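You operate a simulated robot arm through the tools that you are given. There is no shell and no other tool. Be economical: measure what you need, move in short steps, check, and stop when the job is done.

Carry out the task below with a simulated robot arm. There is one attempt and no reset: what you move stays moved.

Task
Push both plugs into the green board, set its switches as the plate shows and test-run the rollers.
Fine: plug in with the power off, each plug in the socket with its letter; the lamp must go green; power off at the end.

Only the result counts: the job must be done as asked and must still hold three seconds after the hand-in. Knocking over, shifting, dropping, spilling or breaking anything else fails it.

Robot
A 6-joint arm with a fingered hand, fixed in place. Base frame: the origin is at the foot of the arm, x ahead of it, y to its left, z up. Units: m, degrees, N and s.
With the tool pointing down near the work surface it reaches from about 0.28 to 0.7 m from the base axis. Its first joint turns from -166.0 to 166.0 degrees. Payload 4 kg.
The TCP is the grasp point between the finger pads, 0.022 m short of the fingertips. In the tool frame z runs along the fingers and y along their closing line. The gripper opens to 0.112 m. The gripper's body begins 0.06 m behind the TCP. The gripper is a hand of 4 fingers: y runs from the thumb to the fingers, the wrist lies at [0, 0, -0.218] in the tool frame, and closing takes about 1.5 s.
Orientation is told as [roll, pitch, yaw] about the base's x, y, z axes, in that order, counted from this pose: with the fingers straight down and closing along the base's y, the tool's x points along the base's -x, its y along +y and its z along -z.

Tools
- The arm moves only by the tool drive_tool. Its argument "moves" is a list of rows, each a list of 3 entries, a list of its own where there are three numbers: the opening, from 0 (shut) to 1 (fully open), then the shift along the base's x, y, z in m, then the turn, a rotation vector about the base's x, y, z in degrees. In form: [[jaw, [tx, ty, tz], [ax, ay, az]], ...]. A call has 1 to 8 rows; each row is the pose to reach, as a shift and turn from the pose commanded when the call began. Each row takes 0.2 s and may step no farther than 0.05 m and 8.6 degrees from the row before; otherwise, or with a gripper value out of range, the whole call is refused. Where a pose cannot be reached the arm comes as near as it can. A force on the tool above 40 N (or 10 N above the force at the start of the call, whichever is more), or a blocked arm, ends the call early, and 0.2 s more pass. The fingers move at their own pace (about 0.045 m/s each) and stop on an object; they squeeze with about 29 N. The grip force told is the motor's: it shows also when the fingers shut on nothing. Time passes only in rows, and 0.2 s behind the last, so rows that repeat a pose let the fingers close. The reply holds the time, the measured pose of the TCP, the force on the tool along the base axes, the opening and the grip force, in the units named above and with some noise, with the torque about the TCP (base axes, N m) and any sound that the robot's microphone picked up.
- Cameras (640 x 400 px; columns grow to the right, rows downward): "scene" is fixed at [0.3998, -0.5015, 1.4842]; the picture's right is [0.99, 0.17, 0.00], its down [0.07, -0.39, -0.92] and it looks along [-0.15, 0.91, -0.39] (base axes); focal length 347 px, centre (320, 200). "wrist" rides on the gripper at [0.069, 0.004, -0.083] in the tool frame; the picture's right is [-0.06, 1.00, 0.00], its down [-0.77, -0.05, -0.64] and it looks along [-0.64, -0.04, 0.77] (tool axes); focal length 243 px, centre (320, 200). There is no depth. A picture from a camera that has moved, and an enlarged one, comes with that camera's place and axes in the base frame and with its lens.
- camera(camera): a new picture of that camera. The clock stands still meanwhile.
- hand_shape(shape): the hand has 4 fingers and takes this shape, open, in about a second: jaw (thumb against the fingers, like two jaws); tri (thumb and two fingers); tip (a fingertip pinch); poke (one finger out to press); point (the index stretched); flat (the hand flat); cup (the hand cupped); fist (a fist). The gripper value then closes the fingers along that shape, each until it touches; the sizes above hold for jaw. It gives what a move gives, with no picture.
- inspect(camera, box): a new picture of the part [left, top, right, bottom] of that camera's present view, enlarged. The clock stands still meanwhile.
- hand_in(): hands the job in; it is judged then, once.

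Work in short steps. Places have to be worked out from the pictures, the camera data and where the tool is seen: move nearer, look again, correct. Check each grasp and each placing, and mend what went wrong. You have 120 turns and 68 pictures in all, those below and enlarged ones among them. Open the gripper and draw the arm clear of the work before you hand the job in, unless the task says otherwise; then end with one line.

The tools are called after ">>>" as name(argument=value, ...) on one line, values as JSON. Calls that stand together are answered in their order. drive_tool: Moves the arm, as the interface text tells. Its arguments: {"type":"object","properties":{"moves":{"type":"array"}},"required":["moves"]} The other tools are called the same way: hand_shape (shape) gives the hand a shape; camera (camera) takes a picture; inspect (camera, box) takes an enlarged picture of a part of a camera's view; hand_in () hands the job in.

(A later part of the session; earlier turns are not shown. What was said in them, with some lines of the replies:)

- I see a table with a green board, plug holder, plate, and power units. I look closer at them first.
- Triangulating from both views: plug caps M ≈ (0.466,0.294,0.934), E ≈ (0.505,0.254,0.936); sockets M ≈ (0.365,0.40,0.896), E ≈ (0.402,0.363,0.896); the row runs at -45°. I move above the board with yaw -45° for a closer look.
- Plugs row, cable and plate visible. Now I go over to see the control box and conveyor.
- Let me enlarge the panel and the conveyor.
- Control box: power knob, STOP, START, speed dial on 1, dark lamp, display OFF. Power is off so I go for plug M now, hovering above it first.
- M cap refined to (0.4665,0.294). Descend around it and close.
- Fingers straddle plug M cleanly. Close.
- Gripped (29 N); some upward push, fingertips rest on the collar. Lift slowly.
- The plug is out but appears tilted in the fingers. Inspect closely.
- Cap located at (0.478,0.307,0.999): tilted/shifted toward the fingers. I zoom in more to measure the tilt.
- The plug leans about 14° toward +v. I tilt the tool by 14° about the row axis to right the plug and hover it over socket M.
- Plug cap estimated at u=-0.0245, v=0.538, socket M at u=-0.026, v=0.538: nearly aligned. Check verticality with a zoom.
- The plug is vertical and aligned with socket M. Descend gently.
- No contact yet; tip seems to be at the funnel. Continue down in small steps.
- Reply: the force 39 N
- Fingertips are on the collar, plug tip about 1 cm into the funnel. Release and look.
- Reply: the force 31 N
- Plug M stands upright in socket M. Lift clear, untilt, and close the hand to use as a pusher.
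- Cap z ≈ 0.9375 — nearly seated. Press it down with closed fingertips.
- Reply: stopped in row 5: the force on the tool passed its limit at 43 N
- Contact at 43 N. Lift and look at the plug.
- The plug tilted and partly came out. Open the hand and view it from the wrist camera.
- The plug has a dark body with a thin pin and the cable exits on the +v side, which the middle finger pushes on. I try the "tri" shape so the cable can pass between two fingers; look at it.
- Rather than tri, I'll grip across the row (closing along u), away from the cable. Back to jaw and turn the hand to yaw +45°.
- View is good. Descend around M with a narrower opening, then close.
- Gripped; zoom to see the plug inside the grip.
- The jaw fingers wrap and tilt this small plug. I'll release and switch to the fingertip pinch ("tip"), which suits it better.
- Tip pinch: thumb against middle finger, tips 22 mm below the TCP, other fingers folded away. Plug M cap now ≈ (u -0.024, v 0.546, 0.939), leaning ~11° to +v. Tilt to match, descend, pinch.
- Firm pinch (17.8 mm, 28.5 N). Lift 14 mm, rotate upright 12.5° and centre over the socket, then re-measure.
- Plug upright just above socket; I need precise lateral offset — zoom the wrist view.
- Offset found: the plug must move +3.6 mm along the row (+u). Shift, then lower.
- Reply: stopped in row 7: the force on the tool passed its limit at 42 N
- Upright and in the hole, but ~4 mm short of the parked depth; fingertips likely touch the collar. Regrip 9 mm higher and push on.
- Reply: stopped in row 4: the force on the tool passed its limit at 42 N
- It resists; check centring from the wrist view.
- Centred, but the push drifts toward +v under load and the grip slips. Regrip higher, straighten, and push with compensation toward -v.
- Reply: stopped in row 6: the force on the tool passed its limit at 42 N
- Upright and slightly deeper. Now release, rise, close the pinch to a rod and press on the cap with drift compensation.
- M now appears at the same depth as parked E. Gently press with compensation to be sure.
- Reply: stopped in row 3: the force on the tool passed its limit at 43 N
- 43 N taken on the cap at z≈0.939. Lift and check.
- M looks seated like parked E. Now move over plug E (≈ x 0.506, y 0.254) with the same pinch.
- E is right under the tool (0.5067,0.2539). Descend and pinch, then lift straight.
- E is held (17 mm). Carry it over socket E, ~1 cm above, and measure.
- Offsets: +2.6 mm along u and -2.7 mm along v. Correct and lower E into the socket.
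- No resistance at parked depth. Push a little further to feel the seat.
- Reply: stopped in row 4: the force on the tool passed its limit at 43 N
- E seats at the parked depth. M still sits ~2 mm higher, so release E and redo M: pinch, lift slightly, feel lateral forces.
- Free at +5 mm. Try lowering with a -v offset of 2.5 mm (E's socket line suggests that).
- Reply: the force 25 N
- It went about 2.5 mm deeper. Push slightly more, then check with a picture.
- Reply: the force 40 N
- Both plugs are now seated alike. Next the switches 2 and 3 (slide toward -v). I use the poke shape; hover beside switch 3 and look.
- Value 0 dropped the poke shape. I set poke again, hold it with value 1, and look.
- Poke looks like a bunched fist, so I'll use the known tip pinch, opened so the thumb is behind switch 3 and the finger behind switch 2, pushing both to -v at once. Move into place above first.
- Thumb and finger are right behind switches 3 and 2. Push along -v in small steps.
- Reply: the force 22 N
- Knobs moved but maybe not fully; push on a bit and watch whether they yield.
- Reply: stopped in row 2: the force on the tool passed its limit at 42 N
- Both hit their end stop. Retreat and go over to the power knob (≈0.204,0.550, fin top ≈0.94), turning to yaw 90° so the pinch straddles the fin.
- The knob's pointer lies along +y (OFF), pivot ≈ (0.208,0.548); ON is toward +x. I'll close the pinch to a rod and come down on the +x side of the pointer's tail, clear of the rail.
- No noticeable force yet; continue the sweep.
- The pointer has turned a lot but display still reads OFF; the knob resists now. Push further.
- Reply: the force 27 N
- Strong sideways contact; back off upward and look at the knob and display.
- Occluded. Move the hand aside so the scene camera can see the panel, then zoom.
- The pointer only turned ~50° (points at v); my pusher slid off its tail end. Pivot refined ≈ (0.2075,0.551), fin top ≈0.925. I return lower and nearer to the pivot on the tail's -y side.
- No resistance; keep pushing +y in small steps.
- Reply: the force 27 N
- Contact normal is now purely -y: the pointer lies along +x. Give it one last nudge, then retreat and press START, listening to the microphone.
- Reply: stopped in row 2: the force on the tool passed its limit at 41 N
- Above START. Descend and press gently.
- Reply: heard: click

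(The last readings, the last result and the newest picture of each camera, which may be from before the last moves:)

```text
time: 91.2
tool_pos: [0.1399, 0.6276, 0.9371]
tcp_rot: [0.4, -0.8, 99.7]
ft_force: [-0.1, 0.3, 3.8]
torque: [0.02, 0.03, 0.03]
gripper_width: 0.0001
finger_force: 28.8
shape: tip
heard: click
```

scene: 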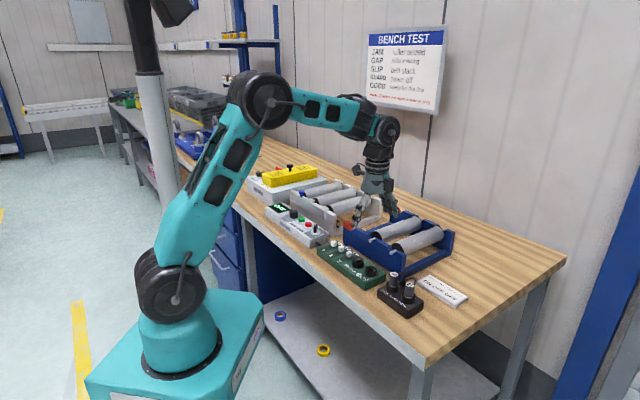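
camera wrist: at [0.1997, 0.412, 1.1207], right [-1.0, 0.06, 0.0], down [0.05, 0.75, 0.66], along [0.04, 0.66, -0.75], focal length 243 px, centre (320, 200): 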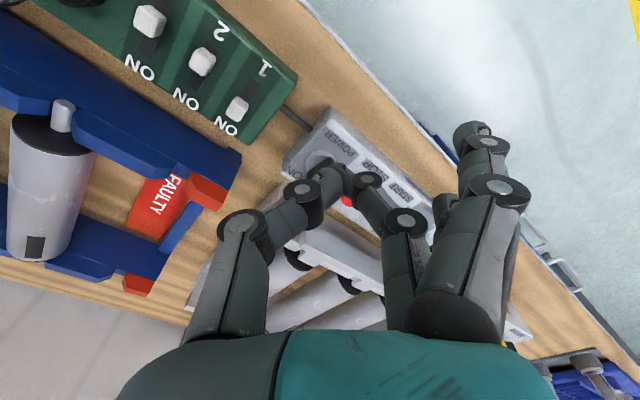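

Heard a click with 3.8 N: START pressed. Lift off and listen.

>>> drive_tool(moves=[[0, [0, 0, 0.01], [0, 0, 0]], [0, [0, 0, 0.04], [0, 0, 0]], [0, [0, 0, 0.06], [0, 0, 0]], [0, [0, 0, 0.06], [0, 0, 0]], [0, [0, 0, 0.06], [0, 0, 0]], [0, [0, 0, 0.06], [0, 0, 0]], [0, [0, 0, 0.06], [0, 0, 0]], [0, [0, 0, 0.06], [0, 0, 0]]])

```text
time: 93.0
tool_pos: [0.1399, 0.6275, 0.996]
tcp_rot: [0.4, -0.8, 99.9]
ft_force: [0.6, -0.1, 0.2]
torque: [0.03, 0.01, 0.01]
gripper_width: 0.0
finger_force: 28.9
shape: tip
```

No motor sound reported. I move the hand aside and use a picture on the panel.

>>> drive_tool(moves=[[0, [0.02, -0.025, 0.03], [0, 0, 0]], [0, [0.05, -0.055, 0.055], [0, 0, 0]], [0, [0.08, -0.09, 0.075], [0, 0, 0]], [0, [0.11, -0.125, 0.09], [0, 0, 0]], [0, [0.145, -0.155, 0.105], [0, 0, 0]], [0, [0.175, -0.19, 0.11], [0, 0, 0]], [0, [0.205, -0.224, 0.113], [0, 0, 0]]])

>>> inspect(camera="scene", box=[262, 198, 334, 248])

```text
refused: row 3 steps farther than a row can; nothing moved
```

```text
8.00 times, centred on (298, 223) of scene
camera zoom: at [0.3998, -0.5015, 1.4842], right [0.99, 0.17, 0.0], down [0.07, -0.39, -0.92], along [-0.15, 0.91, -0.39], focal length 2773 px, centre (496, 16)
```

zoom: 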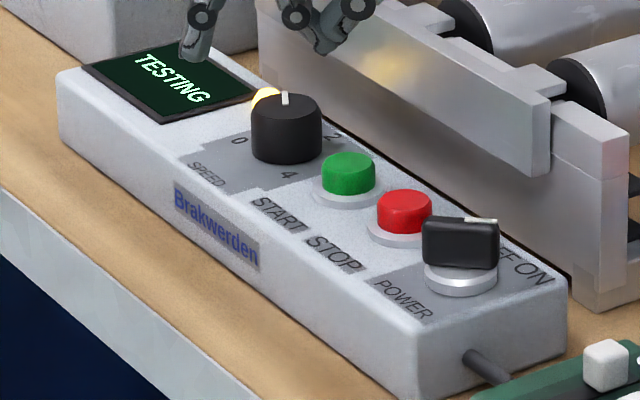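

The display shows TESTING with a yellow lamp: power is on and the test runs. I wait, standing clear.

>>> drive_tool(moves=[[0, [0.015, -0.025, 0.03], [0, 0, 0]], [0, [0.04, -0.05, 0.05], [0, 0, 0]], [0, [0.065, -0.08, 0.07], [0, 0, 0]], [0, [0.09, -0.11, 0.09], [0, 0, 0]], [0, [0.115, -0.14, 0.105], [0, 0, 0]], [0, [0.14, -0.17, 0.11], [0, 0, 0]], [0, [0.165, -0.2, 0.113], [0, 0, 0]], [0, [0.19, -0.224, 0.113], [0, 0, 0]]])

>>> drive_tool(moves=[[0, [0, 0, 0], [0, 0, 0]], [0, [0, 0, 0], [0, 0, 0]], [0, [0, 0, 0], [0, 0, 0]], [0, [0, 0, 0], [0, 0, 0]], [0, [0, 0, 0], [0, 0, 0]], [0, [0, 0, 0], [0, 0, 0]], [0, [0, 0, 0], [0, 0, 0]], [0, [0, 0, 0], [0, 0, 0]]])

>>> drive_tool(moves=[[0, [0, 0, 0], [0, 0, 0]], [0, [0, 0, 0], [0, 0, 0]], [0, [0, 0, 0], [0, 0, 0]], [0, [0, 0, 0], [0, 0, 0]], [0, [0, 0, 0], [0, 0, 0]], [0, [0, 0, 0], [0, 0, 0]], [0, [0, 0, 0], [0, 0, 0]], [0, [0, 0, 0], [0, 0, 0]]])

>>> drive_tool(moves=[[0, [0, 0, 0], [0, 0, 0]], [0, [0, 0, 0], [0, 0, 0]], [0, [0, 0, 0], [0, 0, 0]], [0, [0, 0, 0], [0, 0, 0]], [0, [0, 0, 0], [0, 0, 0]], [0, [0, 0, 0], [0, 0, 0]], [0, [0, 0, 0], [0, 0, 0]], [0, [0, 0, 0], [0, 0, 0]]])

>>> drive_tool(moves=[[0, [0, 0, 0], [0, 0, 0]], [0, [0, 0, 0], [0, 0, 0]], [0, [0, 0, 0], [0, 0, 0]], [0, [0, 0, 0], [0, 0, 0]], [0, [0, 0, 0], [0, 0, 0]], [0, [0, 0, 0], [0, 0, 0]], [0, [0, 0, 0], [0, 0, 0]], [0, [0, 0, 0], [0, 0, 0]]])

```text
time: 94.8
tool_pos: [0.3294, 0.4032, 1.1111]
tcp_rot: [0.3, -0.8, 99.8]
ft_force: [0.2, -0.1, 1.1]
torque: [0.0, 0.0, 0.02]
gripper_width: 0.0
finger_force: 29.5
shape: tip
```

```text
time: 96.6
tool_pos: [0.3298, 0.4014, 1.1101]
tcp_rot: [0.4, -0.8, 99.8]
ft_force: [0.4, -0.1, -0.4]
torque: [0.01, 0.0, 0.03]
gripper_width: 0.0
finger_force: 29.4
shape: tip
```

```text
time: 98.4
tool_pos: [0.33, 0.4025, 1.1093]
tcp_rot: [0.3, -0.8, 99.7]
ft_force: [-0.4, -0.5, 0.4]
torque: [-0.01, 0.01, 0.01]
gripper_width: 0.0
finger_force: 29.0
shape: tip
```

```text
time: 100.2
tool_pos: [0.3307, 0.4008, 1.1105]
tcp_rot: [0.2, -0.7, 99.8]
ft_force: [0.6, 0.6, 0.7]
torque: [0.0, 0.03, 0.02]
gripper_width: 0.0002
finger_force: 29.2
shape: tip
```

```text
time: 102.0
tool_pos: [0.3299, 0.402, 1.1095]
tcp_rot: [0.4, -0.8, 99.8]
ft_force: [0.1, 0.0, -0.1]
torque: [0.0, -0.01, -0.04]
gripper_width: 0.0002
finger_force: 29.0
shape: tip
```

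I wait a little longer, then spend the last picture on the test result.

>>> drive_tool(moves=[[0, [0, 0, 0], [0, 0, 0]], [0, [0, 0, 0], [0, 0, 0]], [0, [0, 0, 0], [0, 0, 0]], [0, [0, 0, 0], [0, 0, 0]], [0, [0, 0, 0], [0, 0, 0]], [0, [0, 0, 0], [0, 0, 0]], [0, [0, 0, 0], [0, 0, 0]], [0, [0, 0, 0], [0, 0, 0]]])

>>> drive_tool(moves=[[0, [0, 0, 0], [0, 0, 0]], [0, [0, 0, 0], [0, 0, 0]], [0, [0, 0, 0], [0, 0, 0]], [0, [0, 0, 0], [0, 0, 0]], [0, [0, 0, 0], [0, 0, 0]], [0, [0, 0, 0], [0, 0, 0]], [0, [0, 0, 0], [0, 0, 0]], [0, [0, 0, 0], [0, 0, 0]]])

>>> inspect(camera="scene", box=[262, 198, 334, 248])

```text
time: 103.8
tool_pos: [0.3291, 0.4017, 1.1104]
tcp_rot: [0.3, -0.8, 99.8]
ft_force: [0.0, 0.1, 0.1]
torque: [-0.01, -0.02, 0.02]
gripper_width: 0.0
finger_force: 28.9
shape: tip
```

```text
time: 105.6
tool_pos: [0.3301, 0.4022, 1.1129]
tcp_rot: [0.3, -0.8, 99.8]
ft_force: [-0.1, -0.2, -0.5]
torque: [0.0, 0.0, 0.03]
gripper_width: 0.0
finger_force: 29.6
shape: tip
```

```text
8.00 times, centred on (298, 223) of scene
camera zoom: at [0.3998, -0.5015, 1.4842], right [0.99, 0.17, 0.0], down [0.07, -0.39, -0.92], along [-0.15, 0.91, -0.39], focal length 2773 px, centre (496, 16)
```

zoom: 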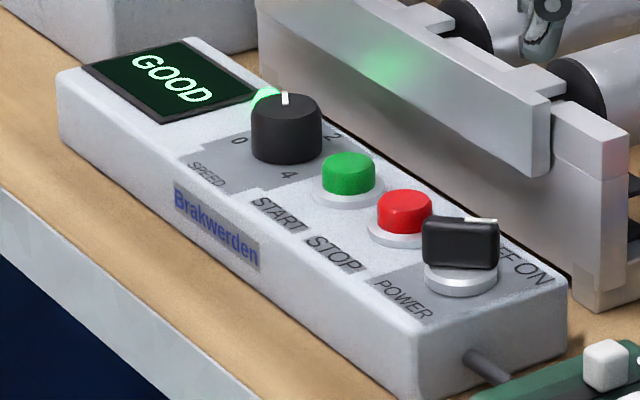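

GOOD with a green lamp. Now power off: come down on the +y side of the tail (now pointing -x) and sweep it to -y, then +x.

>>> drive_tool(moves=[[0, [-0.023, 0.028, -0.01], [0, 0, 0]], [0, [-0.046, 0.056, -0.02], [0, 0, 0]], [0, [-0.07, 0.086, -0.04], [0, 0, 0]], [0, [-0.095, 0.117, -0.06], [0, 0, 0]], [0, [-0.12, 0.147, -0.08], [0, 0, -5]], [0, [-0.137, 0.168, -0.11], [0, 0, -10]], [0, [-0.137, 0.168, -0.11], [0, 0, -10]]])

>>> drive_tool(moves=[[0, [0, 0, -0.02], [0, 0, 0]], [0, [0, 0, -0.04], [0, 0, 0]], [0, [0, 0, -0.055], [0, 0, 0]], [0, [0, 0, -0.064], [0, 0, 0]], [0, [0, 0, -0.064], [0, 0, 0]]])

```text
time: 107.2
tool_pos: [0.1923, 0.5715, 0.9988]
tcp_rot: [0.3, -0.8, 89.7]
ft_force: [0.6, -0.3, -0.3]
torque: [-0.03, 0.02, -0.03]
gripper_width: 0.0001
finger_force: 29.3
shape: tip
```

```text
time: 108.4
tool_pos: [0.1929, 0.5719, 0.9351]
tcp_rot: [0.2, -0.8, 89.8]
ft_force: [-0.1, -0.3, -0.1]
torque: [0.0, 0.0, 0.02]
gripper_width: 0.0002
finger_force: 28.8
shape: tip
```

In place with no contact. Sweep toward -y.

>>> drive_tool(moves=[[0, [0, -0.005, 0], [0, 0, 0]], [0, [0, -0.01, 0], [0, 0, 0]], [0, [0, -0.015, 0], [0, 0, 0]], [0, [0, -0.02, 0], [0, 0, 0]], [0, [0, -0.025, 0], [0, 0, 0]], [0, [0, -0.03, 0], [0, 0, 0]], [0, [0, -0.034, 0], [0, 0, 0]]])

```text
time: 110.0
tool_pos: [0.1925, 0.5374, 0.936]
tcp_rot: [0.3, -0.8, 89.8]
ft_force: [-4.1, 1.9, 3.7]
torque: [0.04, -0.03, 0.01]
gripper_width: 0.0
finger_force: 29.2
shape: tip
```

The reaction shows the pointer at roughly 65°. Now push +x to complete the turn.

>>> drive_tool(moves=[[0, [0.002, -0.001, 0], [0, 0, 0]], [0, [0.004, -0.002, 0], [0, 0, 0]], [0, [0.006, -0.003, 0], [0, 0, 0]], [0, [0.008, -0.004, 0], [0, 0, 0]]])

```text
time: 111.0
tool_pos: [0.1995, 0.5304, 0.9368]
tcp_rot: [0.3, -0.6, 89.7]
ft_force: [-18.3, -13.6, 12.1]
torque: [-0.04, 0.09, 0.07]
gripper_width: 0.0
finger_force: 29.1
shape: tip
```

Possibly contacting the tail's end; back off and push +x again closer to the pivot to be sure.

>>> drive_tool(moves=[[0, [-0.008, 0, 0], [0, 0, 0]], [0, [-0.014, 0.004, 0], [0, 0, 0]], [0, [-0.014, 0.0095, 0], [0, 0, 0]], [0, [-0.01, 0.0105, 0], [0, 0, 0]], [0, [-0.006, 0.0105, 0], [0, 0, 0]], [0, [-0.003, 0.0105, 0], [0, 0, 0]], [0, [-0.001, 0.0105, 0], [0, 0, 0]], [0, [0.001, 0.0105, 0], [0, 0, 0]]])

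```text
time: 112.8
tool_pos: [0.2003, 0.544, 0.9364]
tcp_rot: [0.2, -0.8, 89.9]
ft_force: [-20.1, 1.3, 9.8]
torque: [0.01, 0.11, -0.02]
gripper_width: 0.0002
finger_force: 28.9
shape: tip
```

Pure -x reaction: the pointer is back along +y at its OFF stop. Retreat, open and draw clear.

>>> drive_tool(moves=[[0, [-0.01, -0.002, 0], [0, 0, 0]], [0, [-0.012, -0.004, 0.02], [0, 0, 0]], [0, [-0.012, -0.006, 0.06], [0, 0, 0]], [0.1, [-0.01, -0.01, 0.1], [0, 0, 0]], [0.3, [0.01, -0.03, 0.14], [0, 0, 0]], [0.5, [0.03, -0.06, 0.17], [0, 0, 0]], [0.7, [0.04, -0.09, 0.2], [0, 0, 0]], [0.8, [0.04, -0.1, 0.22], [0, 0, 0]]])

>>> drive_tool(moves=[[0.8, [0, 0, 0], [0, 0, 0]], [0.8, [0, 0, 0], [0, 0, 0]], [0.8, [0, 0, 0], [0, 0, 0]], [0.8, [0, 0, 0], [0, 0, 0]]])

```text
time: 114.6
tool_pos: [0.241, 0.4421, 1.1555]
tcp_rot: [0.3, -0.7, 89.8]
ft_force: [0.9, 0.8, 0.0]
torque: [-0.03, 0.0, 0.03]
gripper_width: 0.0739
finger_force: 0.0
shape: tip
```

```text
time: 115.6
tool_pos: [0.2404, 0.4424, 1.1549]
tcp_rot: [0.3, -0.8, 89.9]
ft_force: [-0.2, 0.3, 0.7]
torque: [0.0, 0.0, 0.0]
gripper_width: 0.0891
finger_force: 0.0
shape: tip
```

The hand is open and clear; the test read GOOD with a green lamp, and the power knob is back at its OFF stop. I hand in.

>>> hand_in()

```text
The job is handed in.
```

The job is handed in: plugs M and E are in their lettered sockets, the switches are at ON/OFF/OFF, and the roller test read GOOD with a green lamp. I turned the power knob back to its OFF stop but checked that only by touch, because I had no pictures left to see the display.
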